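You operate a simulated robot arm through the tools that you are given. There is no shell and no other tool. Be economical: measure what you need, move in short steps, check, and stop when the job is done.

Carry out the task below with a simulated robot arm. There is one attempt and no reset: what you move stays moved.

JOB
Put the measuring jug in the sink bowl.
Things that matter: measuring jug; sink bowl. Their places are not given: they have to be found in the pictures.

It is judged by the outcome, as a careful person would: the job done as asked, and still so three seconds after it is handed in. It fails if anything else is knocked over, pushed out of place, dropped, spilled or broken.

ROBOT AND FRAMES
A 6-joint arm with a two-finger parallel gripper, fixed in place. Base frame: the origin is at the foot of the arm, x ahead of it, y to its left, z up; the work surface is at about z = 0.85. Lengths are in m, angles in rad, forces in N, time in s.
With the tool pointing down near the work surface it reaches from about 0.26 to 0.68 m from the base axis. Its first joint turns from -1.152 to 1.152 rad. Payload 2.9 kg.
The tool frame sits at the grasp point between the pads (the TCP): z along the fingers, y along the line on which they close. The tips reach 0.03 m beyond it. The gripper opens to 0.11 m. The fingers are 0.02 m wide and 0.01 m thick; the gripper's body (0.048 by 0.112 m) begins 0.055 m behind the TCP.
Orientation is that of the tool frame in the base frame, as a unit quaternion [w, x, y, z]. With the fingers straight down and closing along the base's y, the tool's x points along the base's -x, its y along +y and its z along -z.

CONTROLS
- The arm moves only by the tool apply_moves. Its argument "series" is a list of rows, each a list of 5 numbers: the shift along the tool's x, y, z in mm, then the turn about the tool's z in rad, then the closure, from 0 (fully open) to 1 (shut). In form: [[dx, dy, dz, yaw, fingers], ...]. A call has 1 to 12 rows; each row is the pose to reach, as a shift and turn from the pose commanded when the call began, along the tool's axes at that moment. Rows are played at 5 a second. More than 0.05 m and 0.15 rad between two rows, or a gripper value outside its range, and nothing of the call is played. A pose out of reach is approached as far as the arm can. The call stops where the force on the tool passes 40 N (or 10 N more than at its start, if that is more) or the arm is blocked; 0.2 s more then pass. Each finger travels about 0.108 m/s and halts on what it meets, pressing with about 36 N; the grip force reading is that of the motor and also rises with nothing between the fingers. The clock runs only during rows and for 0.2 s after the last one: add rows that repeat a pose to give the fingers time. It gives the time, the measured TCP pose, the force on the tool (base axes), the opening and the grip force at its end, in the units of the frame above (readings bear some noise), and new pictures: "pictures" is both (left out), scene, wrist or none.
- Cameras (640 x 400 px; columns grow to the right, rows downward): "scene" is fixed at [0.0667, 0.4361, 1.366]; the picture's right is [-0.81, -0.59, 0.00], its down [-0.43, 0.59, -0.68] and it looks along [0.41, -0.55, -0.73] (base axes); focal length 214 px, centre (320, 200). "wrist" rides on the gripper at [0.072, 0.017, -0.103] in the tool frame; the picture's right is [-0.23, 0.97, 0.00], its down [-0.76, -0.18, -0.62] and it looks along [-0.61, -0.14, 0.78] (tool axes); focal length 222 px, centre (320, 200).
- point_at(camera, pixels): there is no depth. For up to 12 entries [column, row, z] of the newest picture of that camera ("zoom" is the newest enlarged one), the place [x, y] in the base frame at which the ray of that pixel passes the height z, good to about 0.002 m. It takes no simulated time.
- enlarge(camera, box): a new picture of the part [left, top, right, bottom] of that camera's present view, enlarged. It takes no simulated time.
- job_done(): hands the job in; it is judged then, once.

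Keep the steps short. Do not move on a guess: measure, check each grasp and each placing, and mend mistakes. In all there are 60 turns and 200 pictures (those below and enlarged ones count). Leave the gripper open and the arm clear of the work at the hand-in unless told otherwise, and finish with a single line.

The tools are called after "Emit:" by a JSON object that holds its "name" and its "arguments". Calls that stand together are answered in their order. apply_moves: Moves the arm, as the interface text tells. Its arguments: {"type":"object","properties":{"series":{"type":"array"},"pictures":{"type":"string","enum":["both","scene","wrist","none"]}},"required":["series"]} The other tools are called the same way: point_at (camera, pixels) gives the place at which the rays of pixels pass given heights; enlarge (camera, box) takes an enlarged picture of a part of a camera's view; job_done () hands the job in.

At the start:

```text
time: 0.0
eef_pos: [0.3552, 0.0061, 1.1529]
orientation: [0.0, 0.0, 1.0, 0.0]
force: [0.0, 1.3, 0.1]
width: 0.11
gripper_force: 0.1
```

scene: 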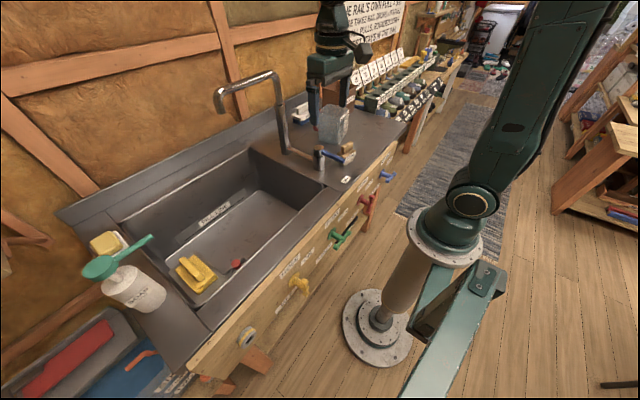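
wrist: 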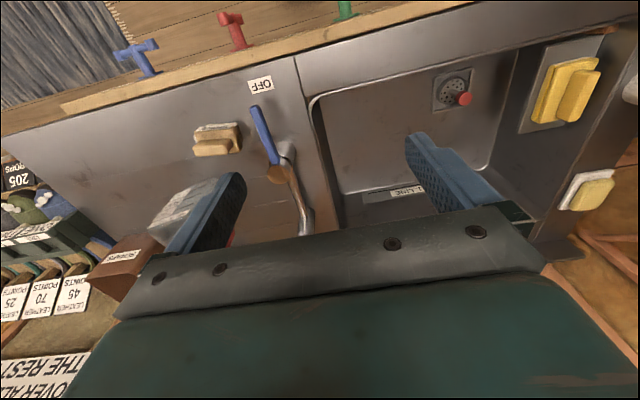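

I see a clear, pale object near (333,125) in the scene that may be the jug, and the sink at about (220,220). I'll enlarge both.

Emit:
{"name": "enlarge", "arguments": {"camera": "scene", "box": [270, 70, 400, 200]}}

Emit:
{"name": "enlarge", "arguments": {"camera": "scene", "box": [60, 140, 360, 340]}}

Emit:
{"name": "enlarge", "arguments": {"camera": "wrist", "box": [80, 90, 340, 260]}}

```text
3.08 times, centred on (335, 135) of scene
```

zoom: 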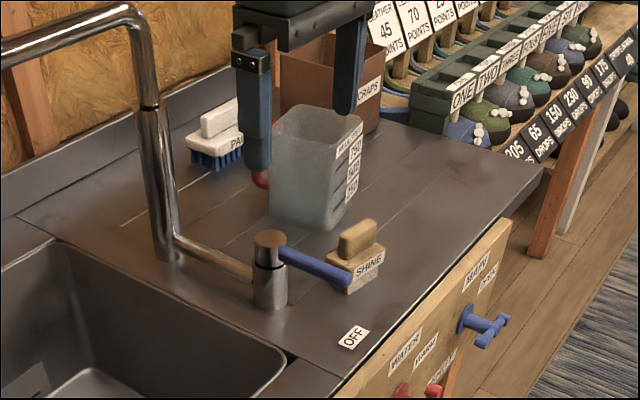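

```text
2.00 times, centred on (210, 240) of scene
```

zoom: 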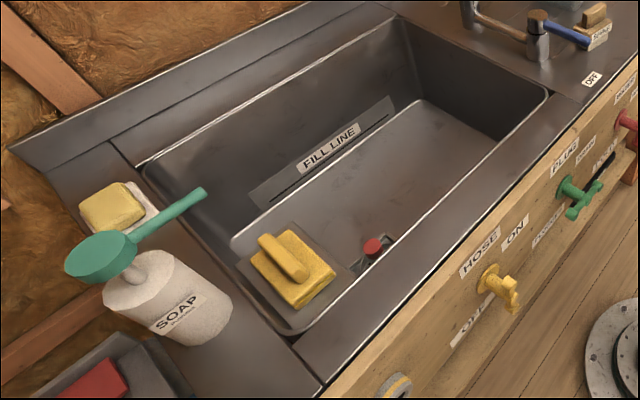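

```text
2.35 times, centred on (210, 175) of wrist
```

zoom: 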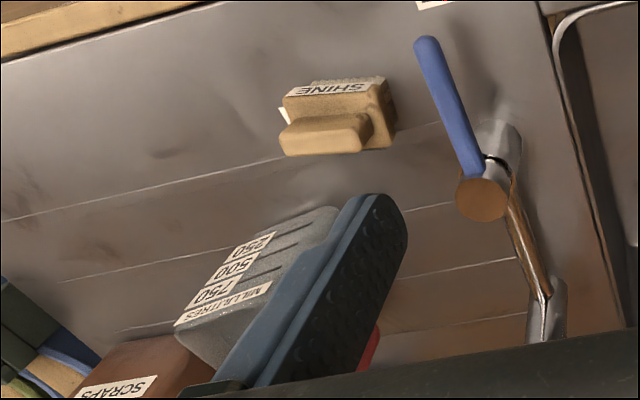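

The jug is the frosted square vessel marked in millilitres. I'll measure its base corners, the sink rim, the tap and the neighbouring things.

Emit:
{"name": "point_at", "arguments": {"camera": "scene", "pixels": [[318.8, 138.9, 0.85], [336.6, 144.1, 0.85], [345, 132.5, 0.85], [304, 153, 0.85], [317, 165, 0.85], [317, 148, 0.9], [341, 155, 0.87], [267, 150, 0.85], [324, 186, 0.85], [213, 330, 0.85], [122, 220, 0.85], [270, 80, 1.1]]}}

Emit:
{"name": "point_at", "arguments": {"camera": "wrist", "pixels": [[296, 58, 0.85], [313, 100, 0.85], [340, 225, 0.85], [215, 150, 0.87], [255, 108, 0.9], [276, 178, 0.9], [301, 232, 0.85], [215, 175, 0.95], [520, 50, 0.85], [490, 175, 0.85]]}}

```text
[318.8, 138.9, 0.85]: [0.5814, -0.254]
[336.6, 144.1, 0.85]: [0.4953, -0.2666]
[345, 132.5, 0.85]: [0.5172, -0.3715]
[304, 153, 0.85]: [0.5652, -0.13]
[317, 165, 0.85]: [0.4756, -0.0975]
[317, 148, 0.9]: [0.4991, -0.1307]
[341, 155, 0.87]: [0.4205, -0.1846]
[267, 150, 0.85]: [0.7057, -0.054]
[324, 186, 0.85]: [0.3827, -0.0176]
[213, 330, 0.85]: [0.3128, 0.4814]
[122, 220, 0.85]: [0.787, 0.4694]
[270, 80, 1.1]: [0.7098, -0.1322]
```

```text
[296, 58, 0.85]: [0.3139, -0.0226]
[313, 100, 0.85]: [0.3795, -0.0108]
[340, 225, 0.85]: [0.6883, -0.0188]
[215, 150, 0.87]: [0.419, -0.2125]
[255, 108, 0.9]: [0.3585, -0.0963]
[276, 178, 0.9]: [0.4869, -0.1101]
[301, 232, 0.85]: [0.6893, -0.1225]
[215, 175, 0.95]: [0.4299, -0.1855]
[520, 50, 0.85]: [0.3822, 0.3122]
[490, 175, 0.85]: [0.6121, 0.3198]
```

The jug's base is about 0.09 m square, near (0.54, -0.31). The tap stands at y of about -0.11, between the jug and the sink. I'll shift sideways to y of about -0.17 at the same height to see the jug from above, unobstructed by the fingers.

Emit:
{"name": "apply_moves", "arguments": {"series": [[0, -40, 0, 0, 0], [10, -80, 0, 0, 0], [20, -120, 0, 0, 0], [30, -160, -10, 0, 0], [30, -180, -20, 0, 0], [30, -180, -20, 0, 0]]}}

```text
time: 1.4
eef_pos: [0.3243, -0.1741, 1.1733]
orientation: [0.0, 0.0, 1.0, 0.0]
force: [0.3, -0.2, 0.0]
width: 0.1101
gripper_force: 0.0
```

scene: 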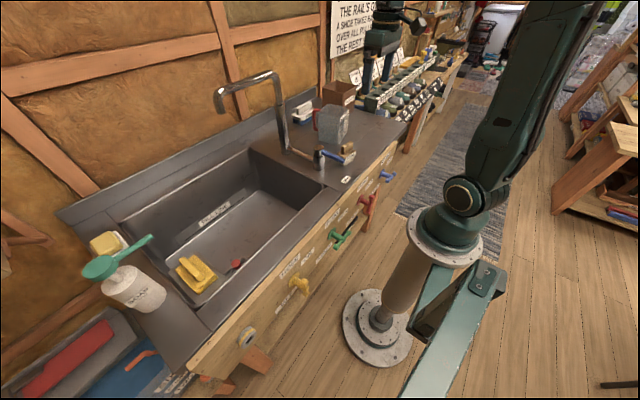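
wrist: 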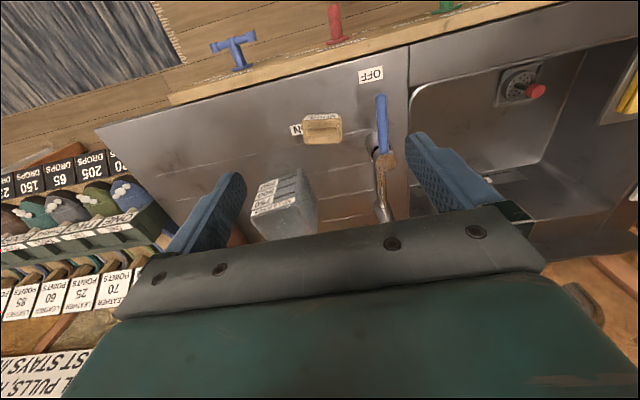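

Now the jug is visible at (333,122) in the scene, with a red handle on its far-left side, and at (285,205) in the wrist view. I'll enlarge both.

Emit:
{"name": "enlarge", "arguments": {"camera": "scene", "box": [280, 80, 380, 160]}}

Emit:
{"name": "enlarge", "arguments": {"camera": "wrist", "box": [220, 100, 420, 240]}}

```text
5.00 times, centred on (330, 120) of scene
```

zoom: 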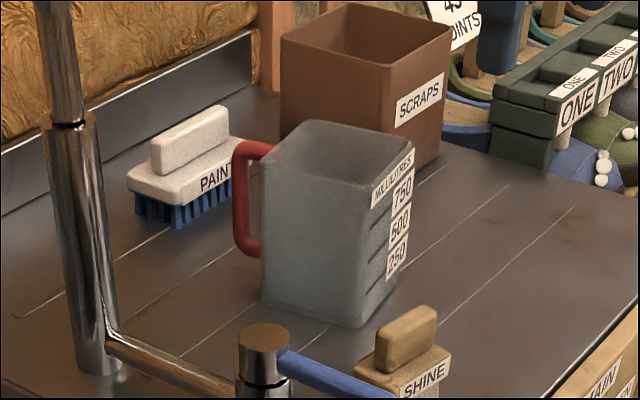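

```text
2.86 times, centred on (320, 170) of wrist
```

zoom: 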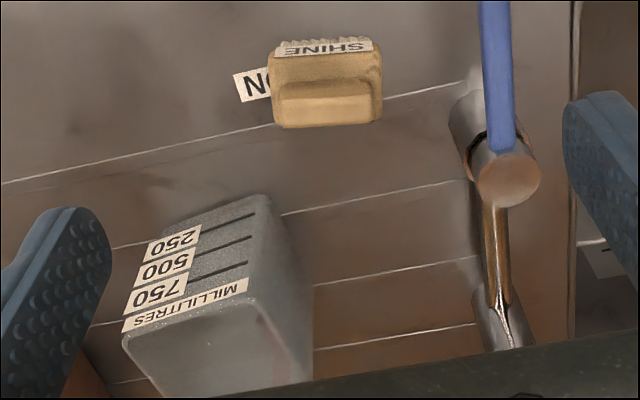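

Measure jug corners (base at 0.85, rim at trial heights) in both views.

Emit:
{"name": "point_at", "arguments": {"camera": "scene", "pixels": [[338, 145, 0.85], [322.4, 140.6, 0.85], [345.4, 135, 0.85], [344, 118, 0.98], [344, 118, 0.96], [344, 118, 1.0], [352.6, 109.5, 0.98], [326, 104, 0.98], [322.5, 114.5, 0.98], [316, 112, 0.96], [318, 130, 0.89], [330, 130, 0.85]]}}

Emit:
{"name": "point_at", "arguments": {"camera": "zoom", "pixels": [[178, 222, 0.85], [270, 195, 0.85], [312, 292, 0.85], [123, 333, 0.98], [252, 295, 0.98], [312, 380, 0.98], [123, 333, 0.96], [252, 295, 0.96], [123, 333, 1.0], [252, 295, 1.0], [325, 125, 0.87], [505, 180, 0.92]]}}

```text
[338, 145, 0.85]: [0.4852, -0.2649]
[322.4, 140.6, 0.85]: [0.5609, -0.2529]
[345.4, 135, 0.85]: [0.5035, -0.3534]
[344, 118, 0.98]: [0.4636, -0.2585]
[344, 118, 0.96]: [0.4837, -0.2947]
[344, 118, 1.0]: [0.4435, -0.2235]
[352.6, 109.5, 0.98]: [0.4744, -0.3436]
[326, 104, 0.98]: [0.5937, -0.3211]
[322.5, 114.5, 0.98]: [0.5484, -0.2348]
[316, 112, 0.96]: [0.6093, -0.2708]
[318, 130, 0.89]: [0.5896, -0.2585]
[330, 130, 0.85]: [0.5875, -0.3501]
```

```text
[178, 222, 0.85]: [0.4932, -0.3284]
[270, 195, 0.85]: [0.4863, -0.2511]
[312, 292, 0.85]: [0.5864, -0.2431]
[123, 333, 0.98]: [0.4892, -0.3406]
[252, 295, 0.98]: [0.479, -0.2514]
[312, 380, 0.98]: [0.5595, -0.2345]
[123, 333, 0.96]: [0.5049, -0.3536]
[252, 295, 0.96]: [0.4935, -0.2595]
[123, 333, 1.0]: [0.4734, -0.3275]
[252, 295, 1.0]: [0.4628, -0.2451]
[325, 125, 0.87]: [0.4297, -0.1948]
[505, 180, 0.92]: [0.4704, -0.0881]
```

The jug measures about 0.09 m across with its rim near 0.975, centred near (0.53, -0.295). It is turned about 0.12 rad, and the handle is on the far side (+x). Next I'll measure the spout and the sink floor in the scene.

Emit:
{"name": "point_at", "arguments": {"camera": "scene", "pixels": [[287, 153, 0.85], [276, 73, 1.05], [276, 73, 1.1], [276, 73, 1.15], [219, 93, 1.1], [219, 93, 1.15], [221, 112, 1.05], [221, 112, 1.1], [321, 160, 0.93], [333, 158, 0.93]]}}

Emit:
{"name": "enlarge", "arguments": {"camera": "scene", "box": [90, 60, 340, 340]}}

Emit:
{"name": "point_at", "arguments": {"camera": "scene", "pixels": [[264, 191, 0.7], [264, 191, 0.65], [300, 208, 0.7], [300, 208, 0.65], [177, 257, 0.7], [205, 306, 0.7], [177, 270, 0.72], [238, 264, 0.7], [250, 150, 0.85], [325, 187, 0.85], [208, 330, 0.85], [122, 222, 0.85]]}}

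```text
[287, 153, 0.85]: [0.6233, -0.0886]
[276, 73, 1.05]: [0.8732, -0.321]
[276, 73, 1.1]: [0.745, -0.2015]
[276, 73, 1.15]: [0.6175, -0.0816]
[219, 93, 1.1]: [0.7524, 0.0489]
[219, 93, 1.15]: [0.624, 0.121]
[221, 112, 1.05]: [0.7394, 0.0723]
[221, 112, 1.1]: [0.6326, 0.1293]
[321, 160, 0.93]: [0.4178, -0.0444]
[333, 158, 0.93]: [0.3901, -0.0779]
```

```text
1.43 times, centred on (215, 200) of scene
```

zoom: 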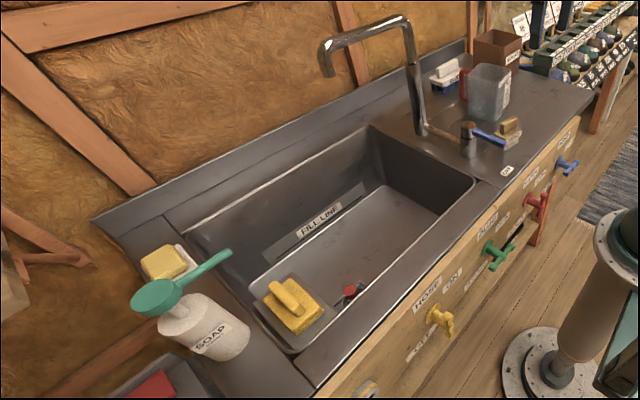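

```text
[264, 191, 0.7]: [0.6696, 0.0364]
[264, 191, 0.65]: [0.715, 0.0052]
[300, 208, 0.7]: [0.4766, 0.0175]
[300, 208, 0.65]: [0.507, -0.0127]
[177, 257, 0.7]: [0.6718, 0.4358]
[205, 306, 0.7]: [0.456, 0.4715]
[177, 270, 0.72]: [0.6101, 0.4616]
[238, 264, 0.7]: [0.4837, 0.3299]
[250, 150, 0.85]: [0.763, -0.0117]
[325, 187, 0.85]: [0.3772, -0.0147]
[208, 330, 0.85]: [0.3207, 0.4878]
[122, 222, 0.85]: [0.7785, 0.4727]
```

The spout runs along y at x of about 0.62, from y -0.085 to 0.125, with its top near 1.15. The sink floor away from the brush, around (0.52, 0.19), is free. Next I'll hover in front of the jug for a better look at its yaw.

Emit:
{"name": "apply_moves", "arguments": {"series": [[-20, -30, 10, 0, 0], [-40, -60, 20, 0, 0], [-60, -90, 30, 0, 0], [-76, -110, 40, 0, 0], [-86, -122, 40, 0, 0], [-86, -122, 40, 0, 0]]}}

Emit:
{"name": "enlarge", "arguments": {"camera": "wrist", "box": [200, 80, 440, 240]}}

```text
time: 2.8
eef_pos: [0.4104, -0.2964, 1.1312]
orientation: [0.0, 0.0, 1.0, 0.0]
force: [-0.6, 0.7, 0.2]
width: 0.1101
gripper_force: 0.1
```

scene: 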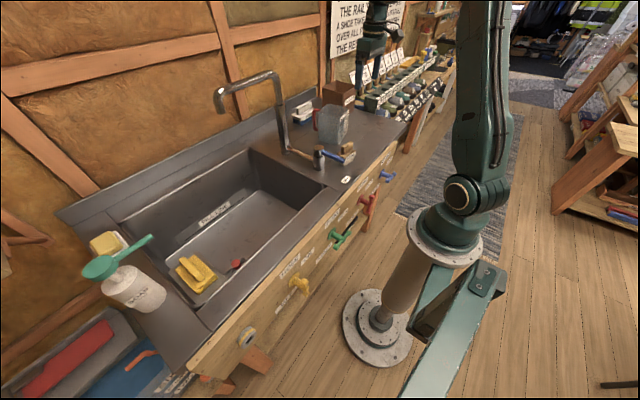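
wrist: 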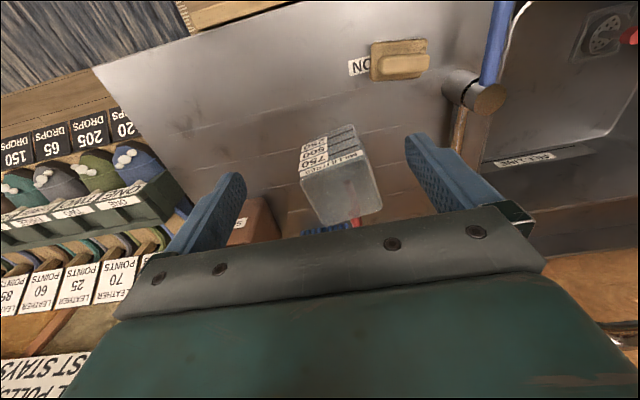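

```text
2.50 times, centred on (320, 160) of wrist
```

zoom: 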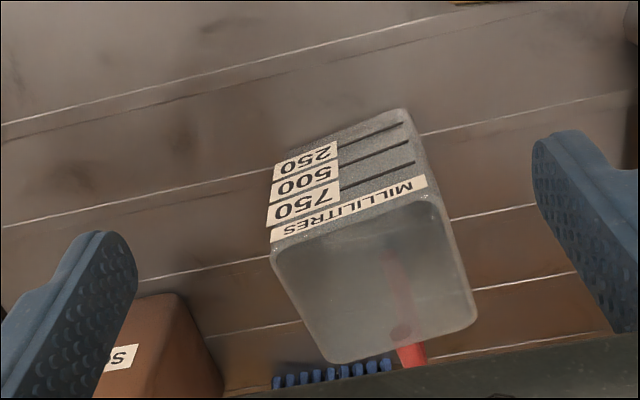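

It is an empty translucent jug, with all four rim corners visible and the handle behind at zoom (408,350). I'll measure the rim corners and the neighbours.

Emit:
{"name": "point_at", "arguments": {"camera": "zoom", "pixels": [[272, 245, 0.975], [430, 195, 0.975], [478, 318, 0.975], [330, 362, 0.975], [405, 345, 0.965], [272, 160, 0.85], [408, 108, 0.85], [185, 295, 0.95], [220, 370, 0.95]]}}

```text
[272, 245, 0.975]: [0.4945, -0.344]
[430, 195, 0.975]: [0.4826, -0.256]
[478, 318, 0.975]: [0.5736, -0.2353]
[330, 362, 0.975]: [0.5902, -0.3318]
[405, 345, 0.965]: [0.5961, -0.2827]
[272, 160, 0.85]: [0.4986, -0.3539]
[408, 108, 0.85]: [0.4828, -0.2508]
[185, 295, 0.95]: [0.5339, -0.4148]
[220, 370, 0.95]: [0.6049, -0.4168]
```

The jug's centre is (0.535, -0.292), its yaw about +0.16 and its width about 0.094. I'll move above it with the yaw matched, tips still about 5 cm above the rim.

Emit:
{"name": "apply_moves", "arguments": {"series": [[-30, 1, 0, -0.05, 0], [-60, 2, 10, -0.1, 0], [-90, 3, 30, -0.16, 0], [-115, 4, 50, -0.16, 0], [-125, 4, 61, -0.16, 0], [-125, 4, 61, -0.16, 0]]}}

Emit:
{"name": "enlarge", "arguments": {"camera": "scene", "box": [280, 70, 400, 160]}}

Emit:
{"name": "enlarge", "arguments": {"camera": "wrist", "box": [160, 60, 520, 260]}}

```text
time: 4.2
eef_pos: [0.5352, -0.2916, 1.0707]
orientation: [0.0, -0.08, 0.997, 0.0]
force: [0.0, -0.5, 1.1]
width: 0.1101
gripper_force: 0.0
```

scene: 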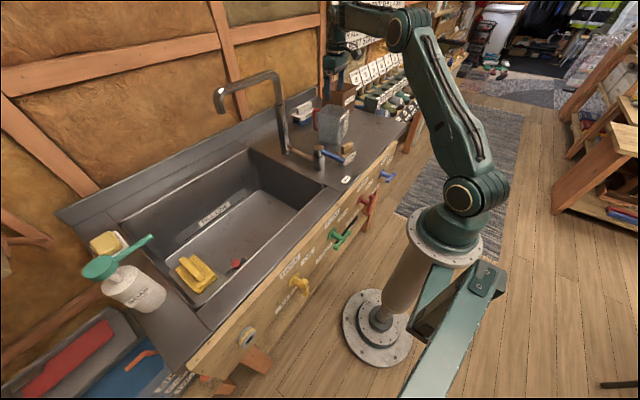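
wrist: 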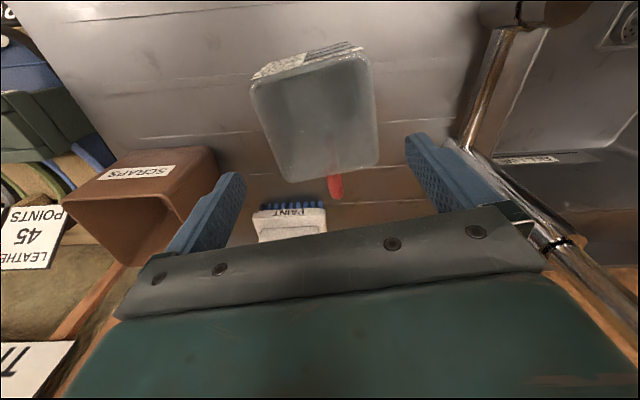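

```text
4.44 times, centred on (340, 115) of scene
```

zoom: 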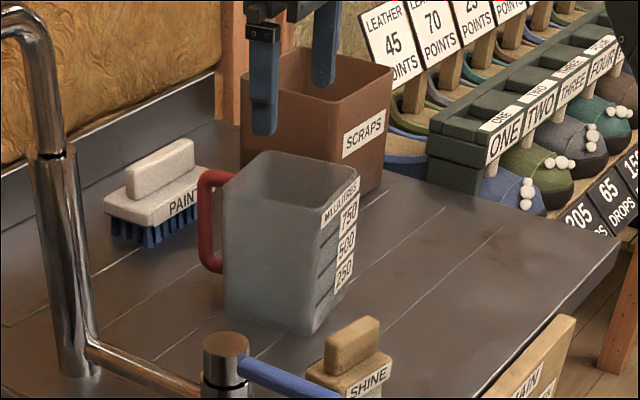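

```text
1.78 times, centred on (340, 160) of wrist
```

zoom: 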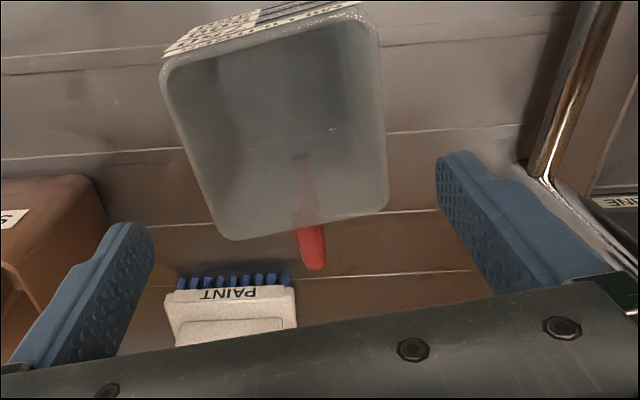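

Re-measure the rim from this nearer view at two trial heights, plus the handle.

Emit:
{"name": "point_at", "arguments": {"camera": "zoom", "pixels": [[163, 65, 0.975], [375, 15, 0.975], [388, 205, 0.975], [226, 238, 0.975], [163, 65, 0.985], [375, 15, 0.985], [388, 205, 0.985], [226, 238, 0.985], [313, 250, 0.965], [180, 130, 0.975], [381, 110, 0.975]]}}

```text
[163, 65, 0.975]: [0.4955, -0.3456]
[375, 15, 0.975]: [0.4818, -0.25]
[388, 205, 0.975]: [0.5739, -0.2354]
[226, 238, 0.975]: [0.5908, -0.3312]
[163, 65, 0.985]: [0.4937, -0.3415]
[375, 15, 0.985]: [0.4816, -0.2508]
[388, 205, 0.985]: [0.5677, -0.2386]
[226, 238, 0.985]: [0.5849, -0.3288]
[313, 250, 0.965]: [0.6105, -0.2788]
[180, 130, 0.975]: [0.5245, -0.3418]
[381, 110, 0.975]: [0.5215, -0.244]
```

The two views agree: centre (0.5355, -0.2906), width about 0.097, yaw 0.157. The gripper is aligned with about 6 mm each side. I'll lower until the tips are just above the rim and check.

Emit:
{"name": "apply_moves", "arguments": {"series": [[0, 1, 20, 0, 0], [0, 1, 40, 0, 0], [0, 1, 54, 0, 0], [0, 1, 54, 0, 0]]}}

Emit:
{"name": "enlarge", "arguments": {"camera": "scene", "box": [290, 70, 380, 150]}}

Emit:
{"name": "enlarge", "arguments": {"camera": "wrist", "box": [160, 0, 520, 260]}}

```text
time: 5.2
eef_pos: [0.5356, -0.2913, 1.0165]
orientation: [0.0, -0.08, 0.997, 0.0]
force: [0.6, 0.4, 0.2]
width: 0.1101
gripper_force: 0.0
```

scene: 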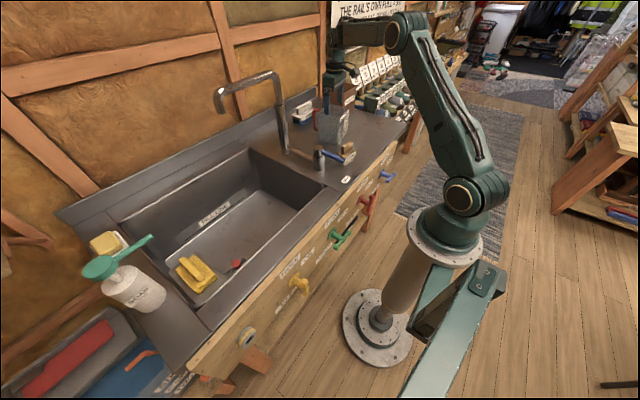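
wrist: 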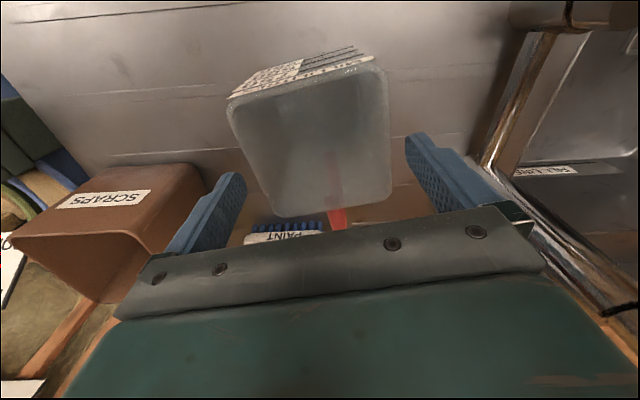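

```text
5.00 times, centred on (335, 110) of scene
```

zoom: 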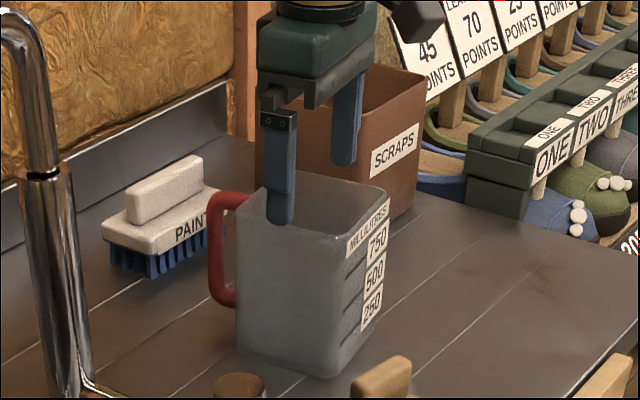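

```text
1.54 times, centred on (340, 130) of wrist
```

zoom: 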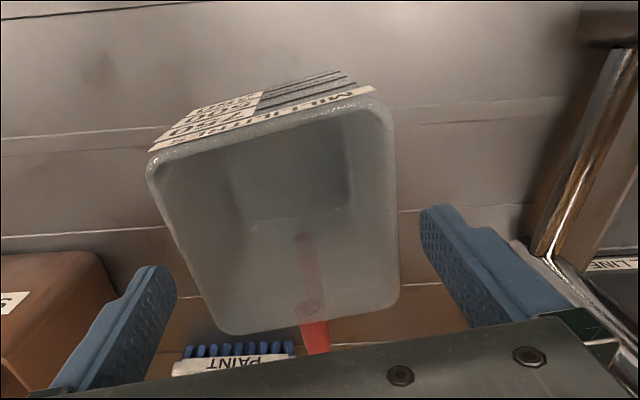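

Check the near fingertip, at scene (327,114), against the rim side, and re-measure the rim corners.

Emit:
{"name": "point_at", "arguments": {"camera": "scene", "pixels": [[327, 114.4, 0.985], [323, 107.5, 1.05]]}}

Emit:
{"name": "point_at", "arguments": {"camera": "zoom", "pixels": [[147, 160, 0.975], [392, 110, 0.975], [400, 295, 0.975], [216, 330, 0.975], [185, 255, 0.975], [397, 215, 0.975], [147, 270, 0.987], [440, 207, 0.987]]}}

```text
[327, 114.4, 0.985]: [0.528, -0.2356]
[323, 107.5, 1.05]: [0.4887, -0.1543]
```

```text
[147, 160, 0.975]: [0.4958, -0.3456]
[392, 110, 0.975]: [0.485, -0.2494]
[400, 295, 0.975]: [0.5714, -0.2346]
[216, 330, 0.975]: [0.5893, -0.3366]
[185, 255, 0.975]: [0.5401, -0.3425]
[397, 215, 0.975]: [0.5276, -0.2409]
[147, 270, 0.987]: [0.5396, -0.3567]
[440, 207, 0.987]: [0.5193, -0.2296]
```

The jug is centred between the fingers to within 1 mm, with about 4–6 mm each side. I'll descend slowly to TCP z of about 0.945.

Emit:
{"name": "apply_moves", "arguments": {"series": [[0, 0, 12, 0, 0], [0, 0, 22, 0, 0], [0, 0, 32, 0, 0], [0, 0, 42, 0, 0], [0, 0, 52, 0, 0], [0, 0, 62, 0, 0], [0, 0, 70, 0, 0], [0, 0, 70, 0, 0]]}}

Emit:
{"name": "enlarge", "arguments": {"camera": "scene", "box": [290, 70, 380, 150]}}

```text
time: 7.0
eef_pos: [0.5354, -0.291, 0.9473]
orientation: [0.0, -0.081, 0.997, -0.001]
force: [0.5, 0.3, -0.2]
width: 0.11
gripper_force: 0.1
```

scene: 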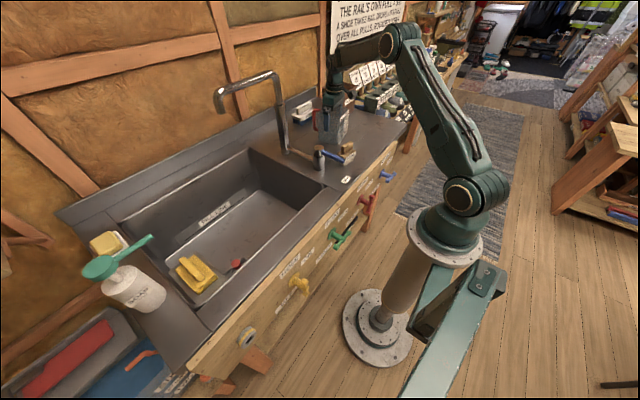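
wrist: 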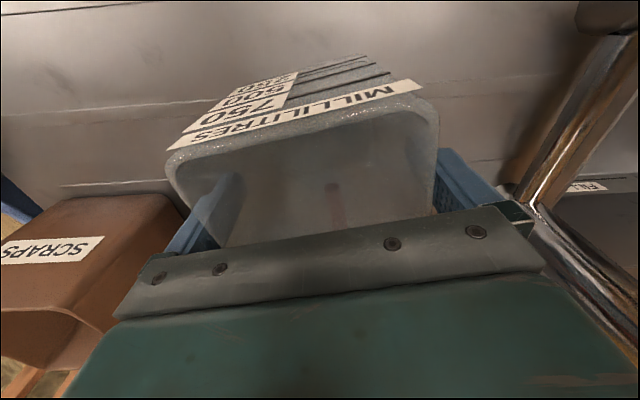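

```text
5.00 times, centred on (335, 110) of scene
```

zoom: 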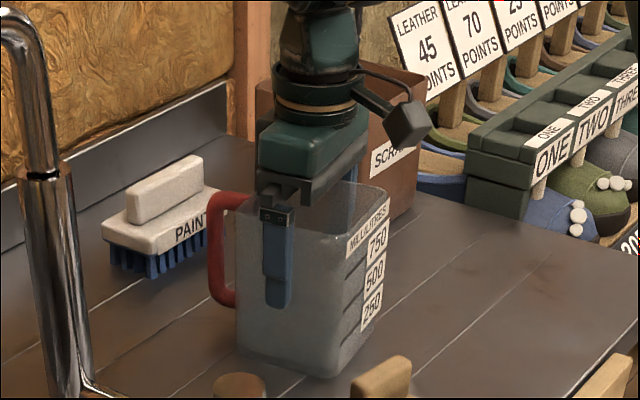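

The fingers straddle the jug with no contact force. I'll close on it.

Emit:
{"name": "apply_moves", "arguments": {"series": [[0, 0, 0, 0, 0.1], [0, 0, 0, 0, 0.2], [0, 0, 0, 0, 0.3], [0, 0, 0, 0, 0.4], [0, 0, 0, 0, 0.4]], "pictures": "wrist"}}

```text
time: 8.2
eef_pos: [0.5361, -0.2905, 0.9476]
orientation: [0.0, -0.08, 0.997, 0.0]
force: [0.2, 0.0, -0.3]
width: 0.0999
gripper_force: 36.8
```

wrist: 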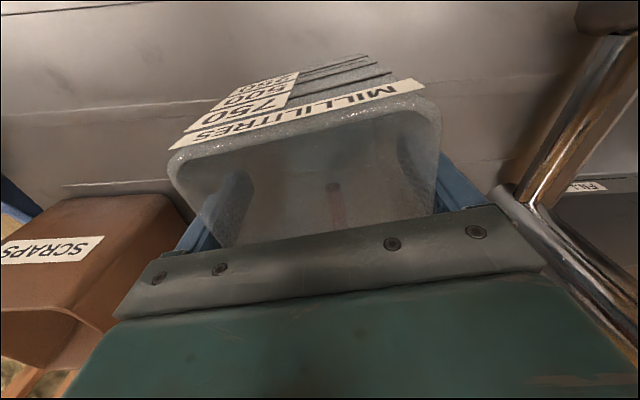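

The fingers stopped at 0.0999 m with 36.8 N, so the jug is gripped. I'll do a short lift to test it.

Emit:
{"name": "apply_moves", "arguments": {"series": [[0, 0, -10, 0, 0.4], [0, 0, -25, 0, 0.4], [0, 0, -45, 0, 0.4], [0, 0, -60, 0, 0.4], [0, 0, -60, 0, 0.4]]}}

Emit:
{"name": "enlarge", "arguments": {"camera": "scene", "box": [290, 60, 380, 150]}}

```text
time: 9.4
eef_pos: [0.5355, -0.2917, 1.0074]
orientation: [0.0, -0.08, 0.997, 0.0]
force: [-0.3, -0.7, -2.5]
width: 0.0995
gripper_force: 36.4
```

scene: 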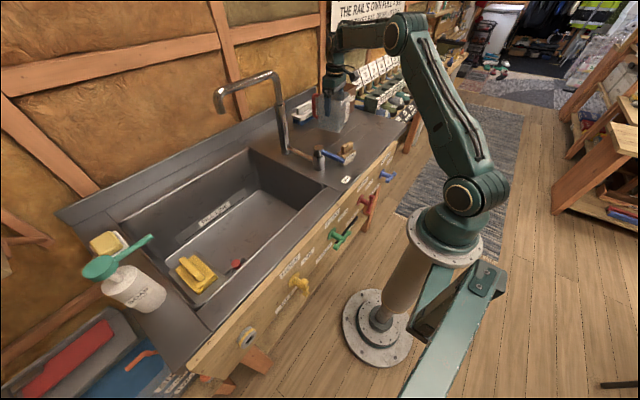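
wrist: 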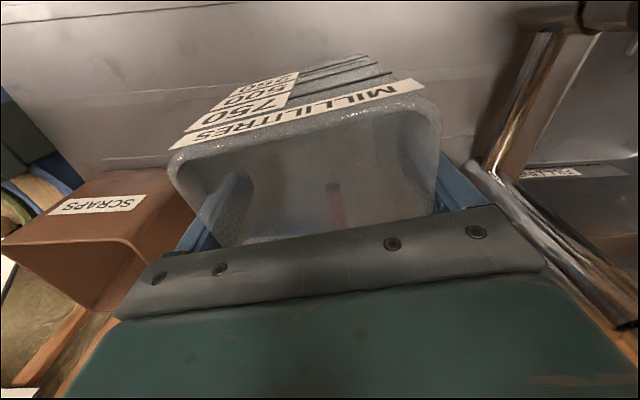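

```text
4.44 times, centred on (335, 105) of scene
```

zoom: 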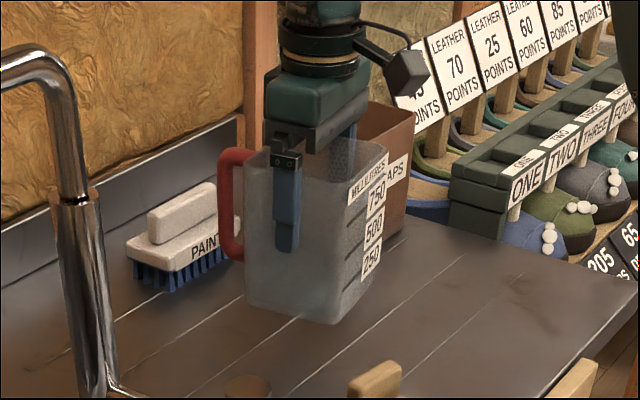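

The jug is held upright and clear of the counter. I'll raise it to TCP z of about 1.13 and draw it straight back to x of about 0.41, away from the spout.

Emit:
{"name": "apply_moves", "arguments": {"series": [[0, 0, -30, 0, 0.4], [0, 0, -60, 0, 0.4], [0, 0, -90, 0, 0.4], [20, 3, -115, 0, 0.4], [50, 8, -125, 0, 0.4], [80, 13, -125, 0, 0.4], [105, 17, -125, 0, 0.4], [122, 20, -125, 0, 0.4], [122, 20, -125, 0, 0.4]]}}

```text
time: 11.4
eef_pos: [0.4134, -0.2899, 1.1321]
orientation: [0.0, -0.079, 0.997, 0.0]
force: [-0.1, -0.1, -1.6]
width: 0.0996
gripper_force: 35.8
```

scene: 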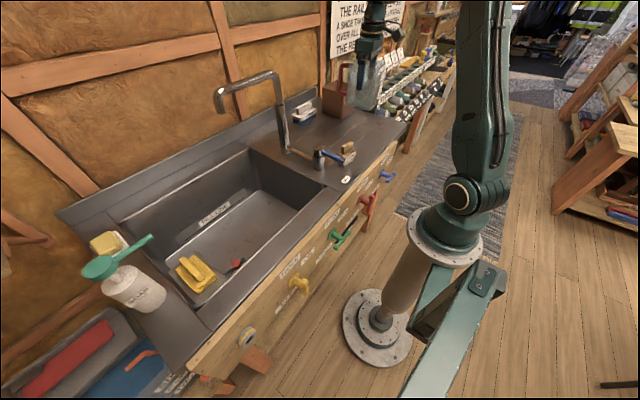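
wrist: 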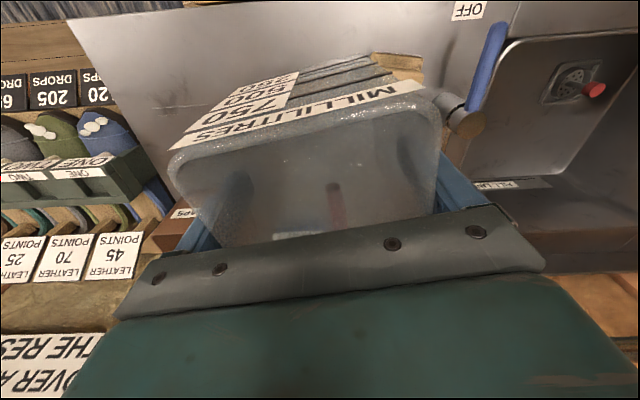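

I'll carry it sideways in steps (base +y), passing over the tap lever with the jug bottom near 1.03.

Emit:
{"name": "apply_moves", "arguments": {"series": [[-3, 20, 0, 0, 0.4], [-8, 49, 0, 0, 0.4], [-13, 79, 0, 0, 0.4], [-18, 109, 0, 0, 0.4], [-23, 142, 0, 0.03, 0.4], [-28, 174, 0, 0.06, 0.4], [-33, 207, 0, 0.09, 0.4], [-38, 237, 0, 0.12, 0.4], [-43, 267, 0, 0.16, 0.4], [-46, 286, 0, 0.16, 0.4], [-46, 286, 0, 0.16, 0.4]]}}

```text
time: 13.8
eef_pos: [0.4112, -0.0016, 1.1314]
orientation: [0.0, 0.0, 1.0, 0.0]
force: [-0.4, 0.5, -1.4]
width: 0.0997
gripper_force: 36.0
```

scene: 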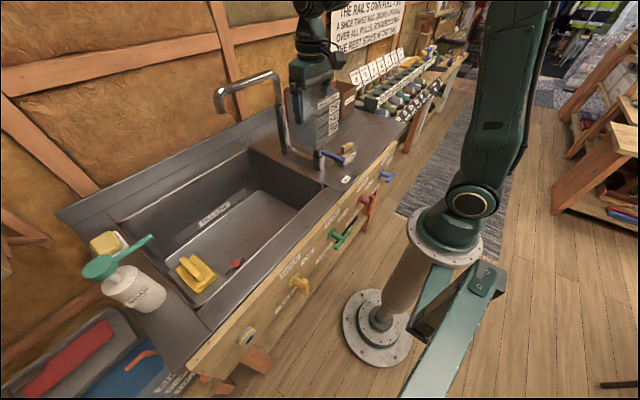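
wrist: 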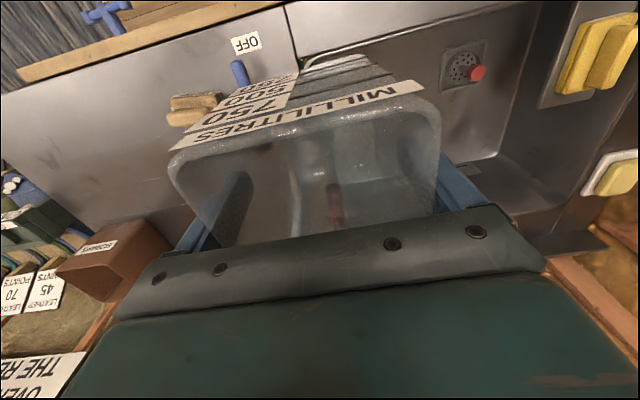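

The tool is square to the base now. I'll find the sink floor height by matching the red plug and drain between the two cameras.

Emit:
{"name": "point_at", "arguments": {"camera": "wrist", "pixels": [[477, 72, 0.65], [477, 72, 0.7], [477, 72, 0.75], [485, 42, 0.65], [485, 42, 0.7], [550, 105, 0.7], [540, 105, 0.75], [505, 150, 0.7]]}}

Emit:
{"name": "point_at", "arguments": {"camera": "scene", "pixels": [[236, 262, 0.65], [236, 262, 0.7], [236, 262, 0.75], [245, 259, 0.65], [245, 259, 0.7], [184, 262, 0.7], [184, 262, 0.75]]}}

Emit:
{"name": "enlarge", "arguments": {"camera": "scene", "box": [160, 150, 340, 310]}}

Emit:
{"name": "enlarge", "arguments": {"camera": "wrist", "box": [400, 0, 640, 200]}}

```text
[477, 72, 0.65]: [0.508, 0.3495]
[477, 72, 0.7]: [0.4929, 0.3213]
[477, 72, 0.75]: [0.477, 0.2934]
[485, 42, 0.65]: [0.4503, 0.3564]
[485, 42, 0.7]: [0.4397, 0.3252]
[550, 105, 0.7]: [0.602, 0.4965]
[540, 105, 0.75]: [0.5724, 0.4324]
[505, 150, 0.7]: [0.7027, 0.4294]
```

```text
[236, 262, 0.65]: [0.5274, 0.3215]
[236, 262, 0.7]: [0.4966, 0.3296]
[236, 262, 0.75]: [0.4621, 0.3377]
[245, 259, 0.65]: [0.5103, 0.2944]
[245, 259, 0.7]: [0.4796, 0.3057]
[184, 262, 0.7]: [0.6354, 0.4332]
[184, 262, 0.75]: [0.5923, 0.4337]
```

```text
2.50 times, centred on (250, 230) of scene
```

zoom: 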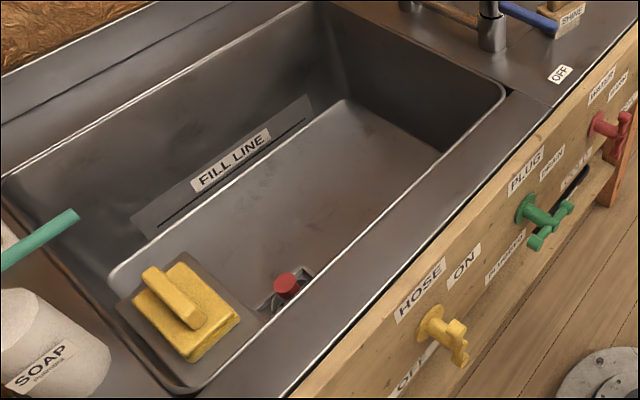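

```text
2.00 times, centred on (520, 100) of wrist
```

zoom: 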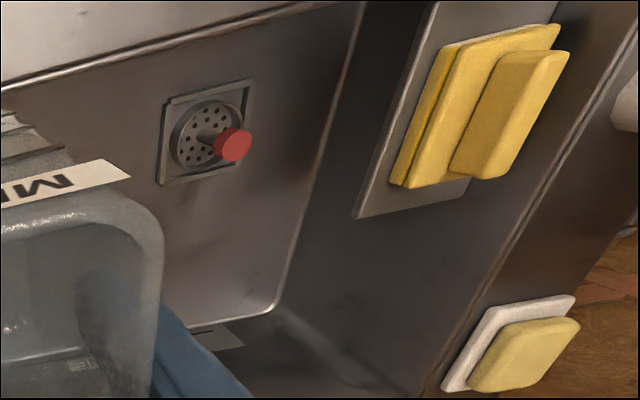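

Check the brush shelf height and the drain likewise.

Emit:
{"name": "point_at", "arguments": {"camera": "scene", "pixels": [[198, 254.8, 0.75], [198, 254.8, 0.8], [218, 277, 0.75], [218, 277, 0.8], [225, 268, 0.75], [225, 268, 0.8], [240, 266, 0.65], [240, 266, 0.62]]}}

Emit:
{"name": "point_at", "arguments": {"camera": "wrist", "pixels": [[555, 92.5, 0.75], [555, 92.5, 0.8], [555, 92.5, 0.85], [538.5, 107.5, 0.75], [538.5, 107.5, 0.8], [462.5, 67.5, 0.65], [462.5, 67.5, 0.62], [540, 155, 0.65]]}}

```text
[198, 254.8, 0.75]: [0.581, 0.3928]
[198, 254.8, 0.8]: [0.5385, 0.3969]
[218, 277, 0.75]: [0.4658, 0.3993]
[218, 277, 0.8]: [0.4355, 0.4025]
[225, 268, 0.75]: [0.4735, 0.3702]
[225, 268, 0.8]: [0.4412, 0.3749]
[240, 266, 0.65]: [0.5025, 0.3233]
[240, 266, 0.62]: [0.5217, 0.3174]
```

```text
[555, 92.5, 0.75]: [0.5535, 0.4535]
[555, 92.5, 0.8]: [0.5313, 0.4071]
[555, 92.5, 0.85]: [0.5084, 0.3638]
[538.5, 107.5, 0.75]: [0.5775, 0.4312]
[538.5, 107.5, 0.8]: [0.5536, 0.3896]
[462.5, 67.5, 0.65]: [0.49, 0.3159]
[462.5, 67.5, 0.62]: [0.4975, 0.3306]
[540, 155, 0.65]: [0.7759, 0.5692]
```

The brush rests on a shelf at z of about 0.80 with y above 0.37. The drain is near (0.50, 0.32) and the floor near 0.64. My target is (0.52, 0.22), so I'll carry it on to y 0.22 and then forward.

Emit:
{"name": "apply_moves", "arguments": {"series": [[0, 20, 0, 0, 0.4], [0, 50, 0, 0, 0.4], [0, 82, 0, 0, 0.4], [0, 115, 0, 0, 0.4], [0, 148, 0, 0, 0.4], [0, 180, 0, 0, 0.4], [0, 208, 0, 0, 0.4], [-10, 222, 0, 0, 0.4], [-40, 222, 0, 0, 0.4], [-75, 222, 0, 0, 0.4], [-109, 222, 0, 0, 0.4], [-109, 222, 0, 0, 0.4]]}}

```text
time: 16.4
eef_pos: [0.5206, 0.2205, 1.1315]
orientation: [0.0, 0.0, 1.0, 0.0]
force: [0.2, -0.6, -1.4]
width: 0.0997
gripper_force: 35.8
```

scene: 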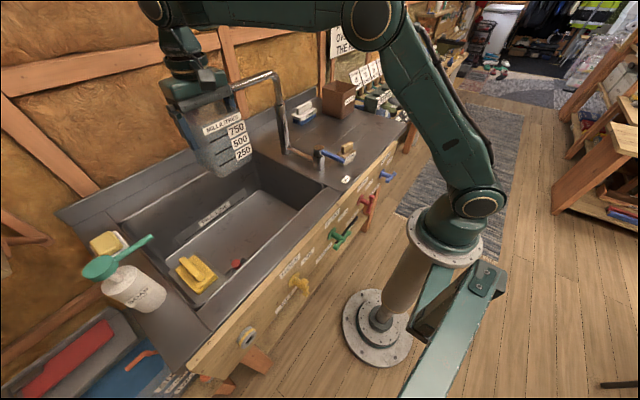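
wrist: 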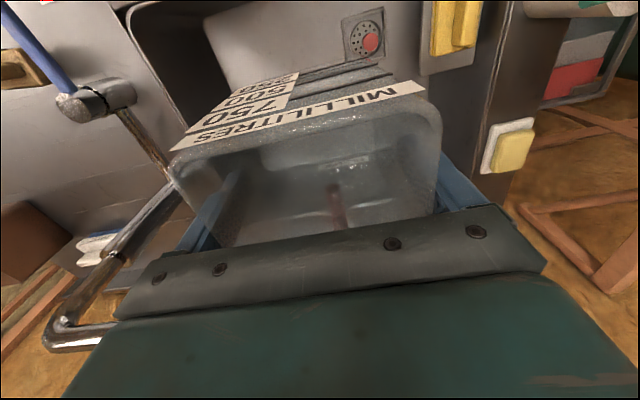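

The spout tip is off to the left of the wrist picture, and nothing is under the jug but the bowl. I'll lower by 0.20 m, so the jug bottom is near the rim level, and check.

Emit:
{"name": "apply_moves", "arguments": {"series": [[0, 0, 15, 0, 0.4], [0, 0, 40, 0, 0.4], [0, 0, 65, 0, 0.4], [0, 0, 90, 0, 0.4], [0, 0, 115, 0, 0.4], [0, 0, 140, 0, 0.4], [0, 0, 165, 0, 0.4], [0, 0, 185, 0, 0.4], [0, 0, 200, 0, 0.4], [0, 0, 200, 0, 0.4]]}}

```text
time: 18.6
eef_pos: [0.5215, 0.2217, 0.9318]
orientation: [0.0, 0.0, 1.0, 0.0]
force: [0.7, 0.2, -1.6]
width: 0.0997
gripper_force: 35.7
```

scene: 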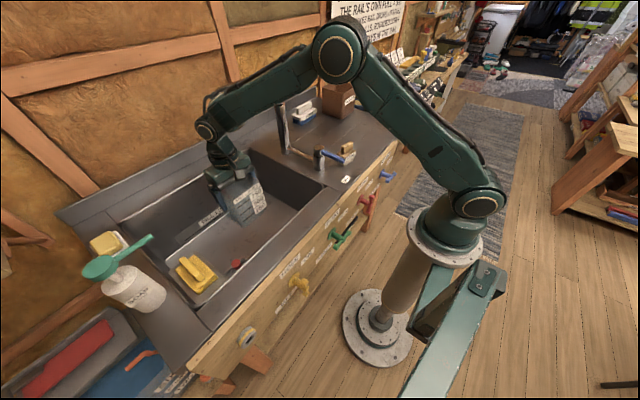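
wrist: 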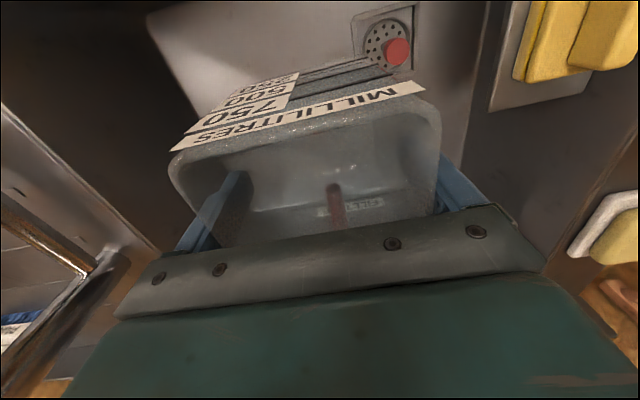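

Clear so far and the force is only the jug's weight. I'll lower another 0.15 m, with the bottom near 0.685.

Emit:
{"name": "apply_moves", "arguments": {"series": [[0, 0, 15, 0, 0.4], [0, 0, 35, 0, 0.4], [0, 0, 55, 0, 0.4], [0, 0, 75, 0, 0.4], [0, 0, 95, 0, 0.4], [0, 0, 115, 0, 0.4], [0, 0, 130, 0, 0.4], [0, 0, 142, 0, 0.4], [0, 0, 150, 0, 0.4], [0, 0, 150, 0, 0.4]]}}

Emit:
{"name": "enlarge", "arguments": {"camera": "scene", "box": [160, 80, 360, 280]}}

```text
time: 20.8
eef_pos: [0.5211, 0.2193, 0.7813]
orientation: [0.0, 0.0, 1.0, 0.0]
force: [0.4, 0.0, -1.4]
width: 0.0996
gripper_force: 35.4
```

scene: 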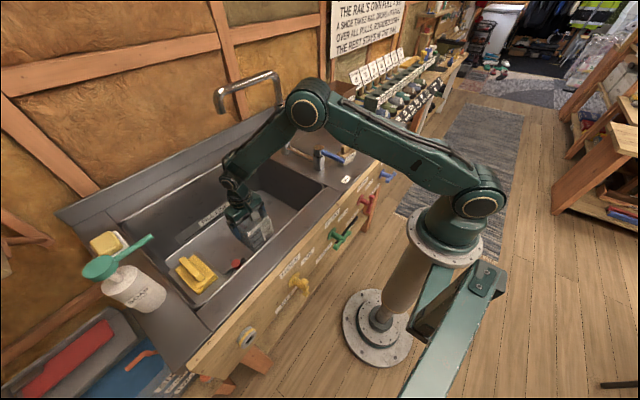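
wrist: 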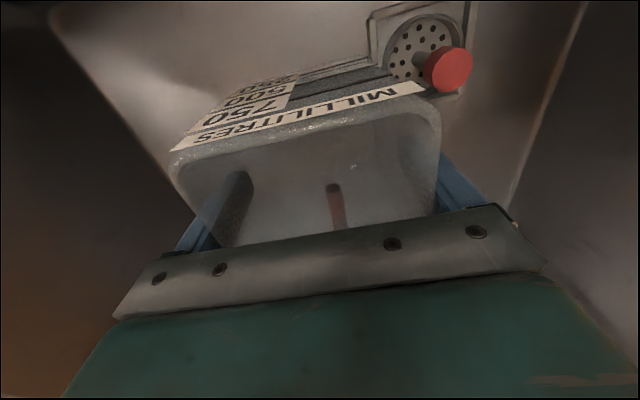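

```text
2.00 times, centred on (260, 180) of scene
```

zoom: 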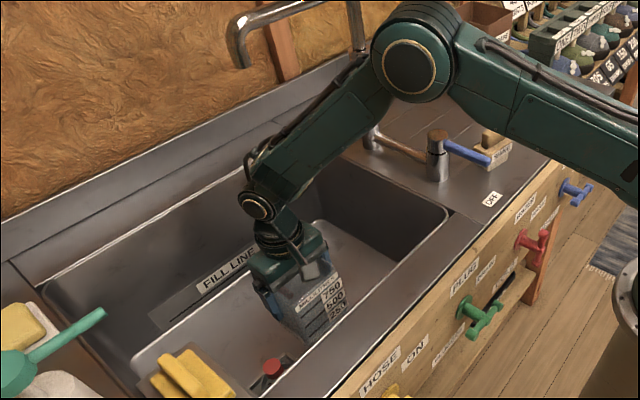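

The jug is in the bowl, just above the floor. I'll check the drain frame's edge against the jug's side before the last few centimetres.

Emit:
{"name": "point_at", "arguments": {"camera": "wrist", "pixels": [[370, 40, 0.65], [470, 90, 0.65], [370, 40, 0.63], [390, 80, 0.65], [448, 68, 0.67], [448, 68, 0.69], [55, 10, 0.65], [515, 190, 0.65]]}}

```text
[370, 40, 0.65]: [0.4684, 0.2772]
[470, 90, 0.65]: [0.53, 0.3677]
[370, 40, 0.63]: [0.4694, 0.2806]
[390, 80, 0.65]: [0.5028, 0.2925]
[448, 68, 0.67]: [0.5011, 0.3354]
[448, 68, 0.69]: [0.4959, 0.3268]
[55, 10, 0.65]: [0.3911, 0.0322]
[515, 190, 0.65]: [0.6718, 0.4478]
```

The drain frame begins at y of about 0.277 and the jug side is at 0.27. I'll shift 18 mm away from it, then lower slowly until contact.

Emit:
{"name": "apply_moves", "arguments": {"series": [[0, -9, 0, 0, 0.4], [0, -18, 0, 0, 0.4], [0, -18, 8, 0, 0.4], [0, -18, 14, 0, 0.4], [0, -18, 20, 0, 0.4], [0, -18, 25, 0, 0.4], [0, -18, 29, 0, 0.4], [0, -18, 29, 0, 0.4]]}}

```text
time: 22.6
eef_pos: [0.5216, 0.2031, 0.7529]
orientation: [0.0, 0.0, 1.0, 0.0]
force: [-0.6, 0.0, -1.3]
width: 0.0996
gripper_force: 36.5
```

scene: 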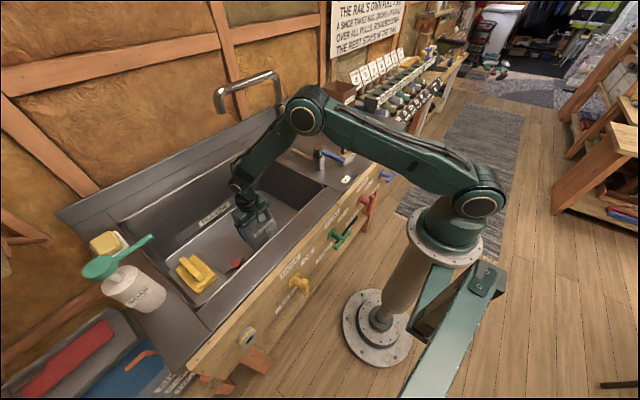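
wrist: 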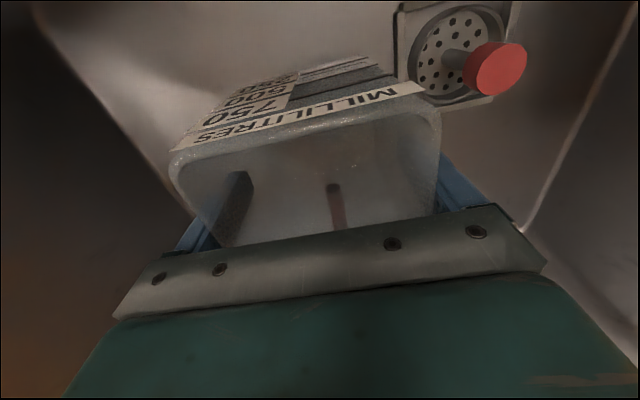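

No contact yet, as the force is still the jug's weight with the bottom near 0.656. I'll continue in 3 mm rows.

Emit:
{"name": "apply_moves", "arguments": {"series": [[0, 0, 3, 0, 0.4], [0, 0, 6, 0, 0.4], [0, 0, 9, 0, 0.4], [0, 0, 12, 0, 0.4], [0, 0, 15, 0, 0.4], [0, 0, 18, 0, 0.4]], "pictures": "wrist"}}

```text
time: 24.0
eef_pos: [0.5202, 0.2033, 0.7356]
orientation: [0.001, 0.0, 1.0, 0.0]
force: [0.6, -0.5, -1.1]
width: 0.0999
gripper_force: 36.5
```

wrist: 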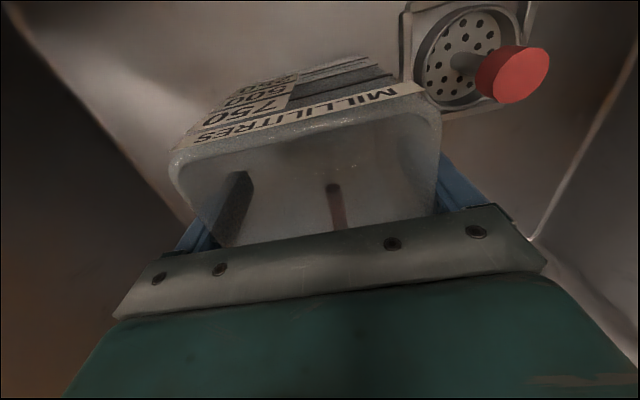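

Still none, with the bottom near 0.638. I'll continue in 3 mm rows.

Emit:
{"name": "apply_moves", "arguments": {"series": [[0, 0, 3, 0, 0.4], [0, 0, 6, 0, 0.4], [0, 0, 9, 0, 0.4], [0, 0, 12, 0, 0.4], [0, 0, 15, 0, 0.4], [0, 0, 15, 0, 0.4]]}}

Emit:
{"name": "enlarge", "arguments": {"camera": "scene", "box": [190, 160, 310, 280]}}

```text
time: 25.4
eef_pos: [0.5206, 0.2036, 0.7192]
orientation: [-0.001, 0.0, 1.0, 0.0]
force: [-0.4, 0.0, -0.9]
width: 0.0996
gripper_force: 35.8
```

scene: 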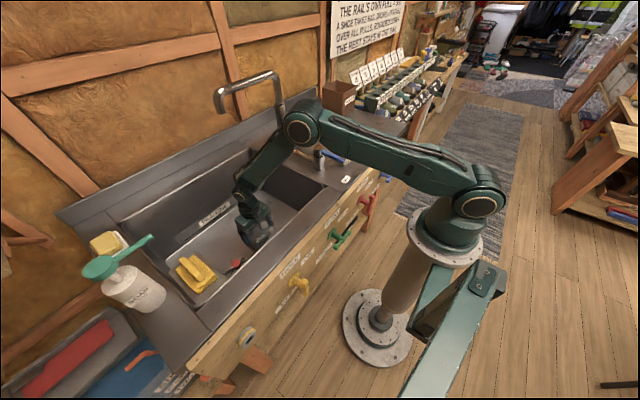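
wrist: 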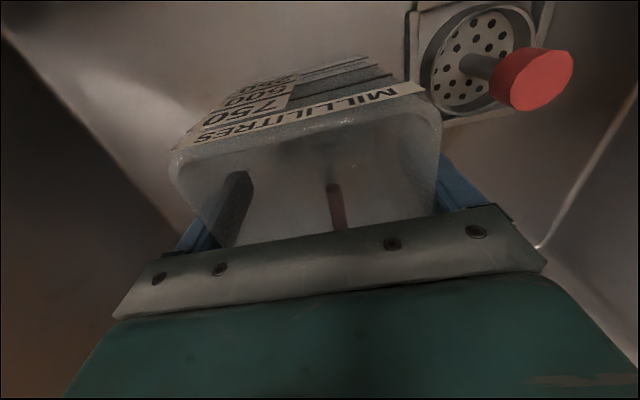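

```text
3.33 times, centred on (250, 220) of scene
```

zoom: 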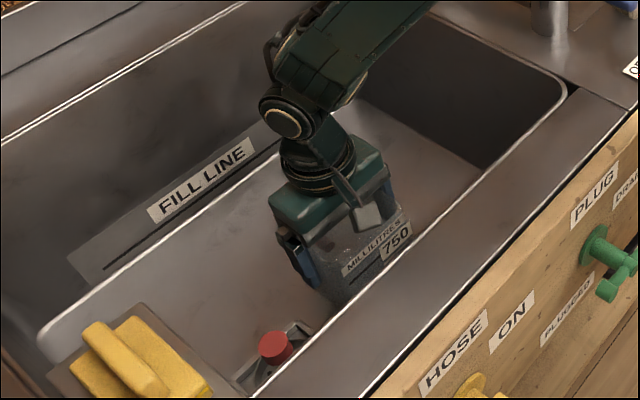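

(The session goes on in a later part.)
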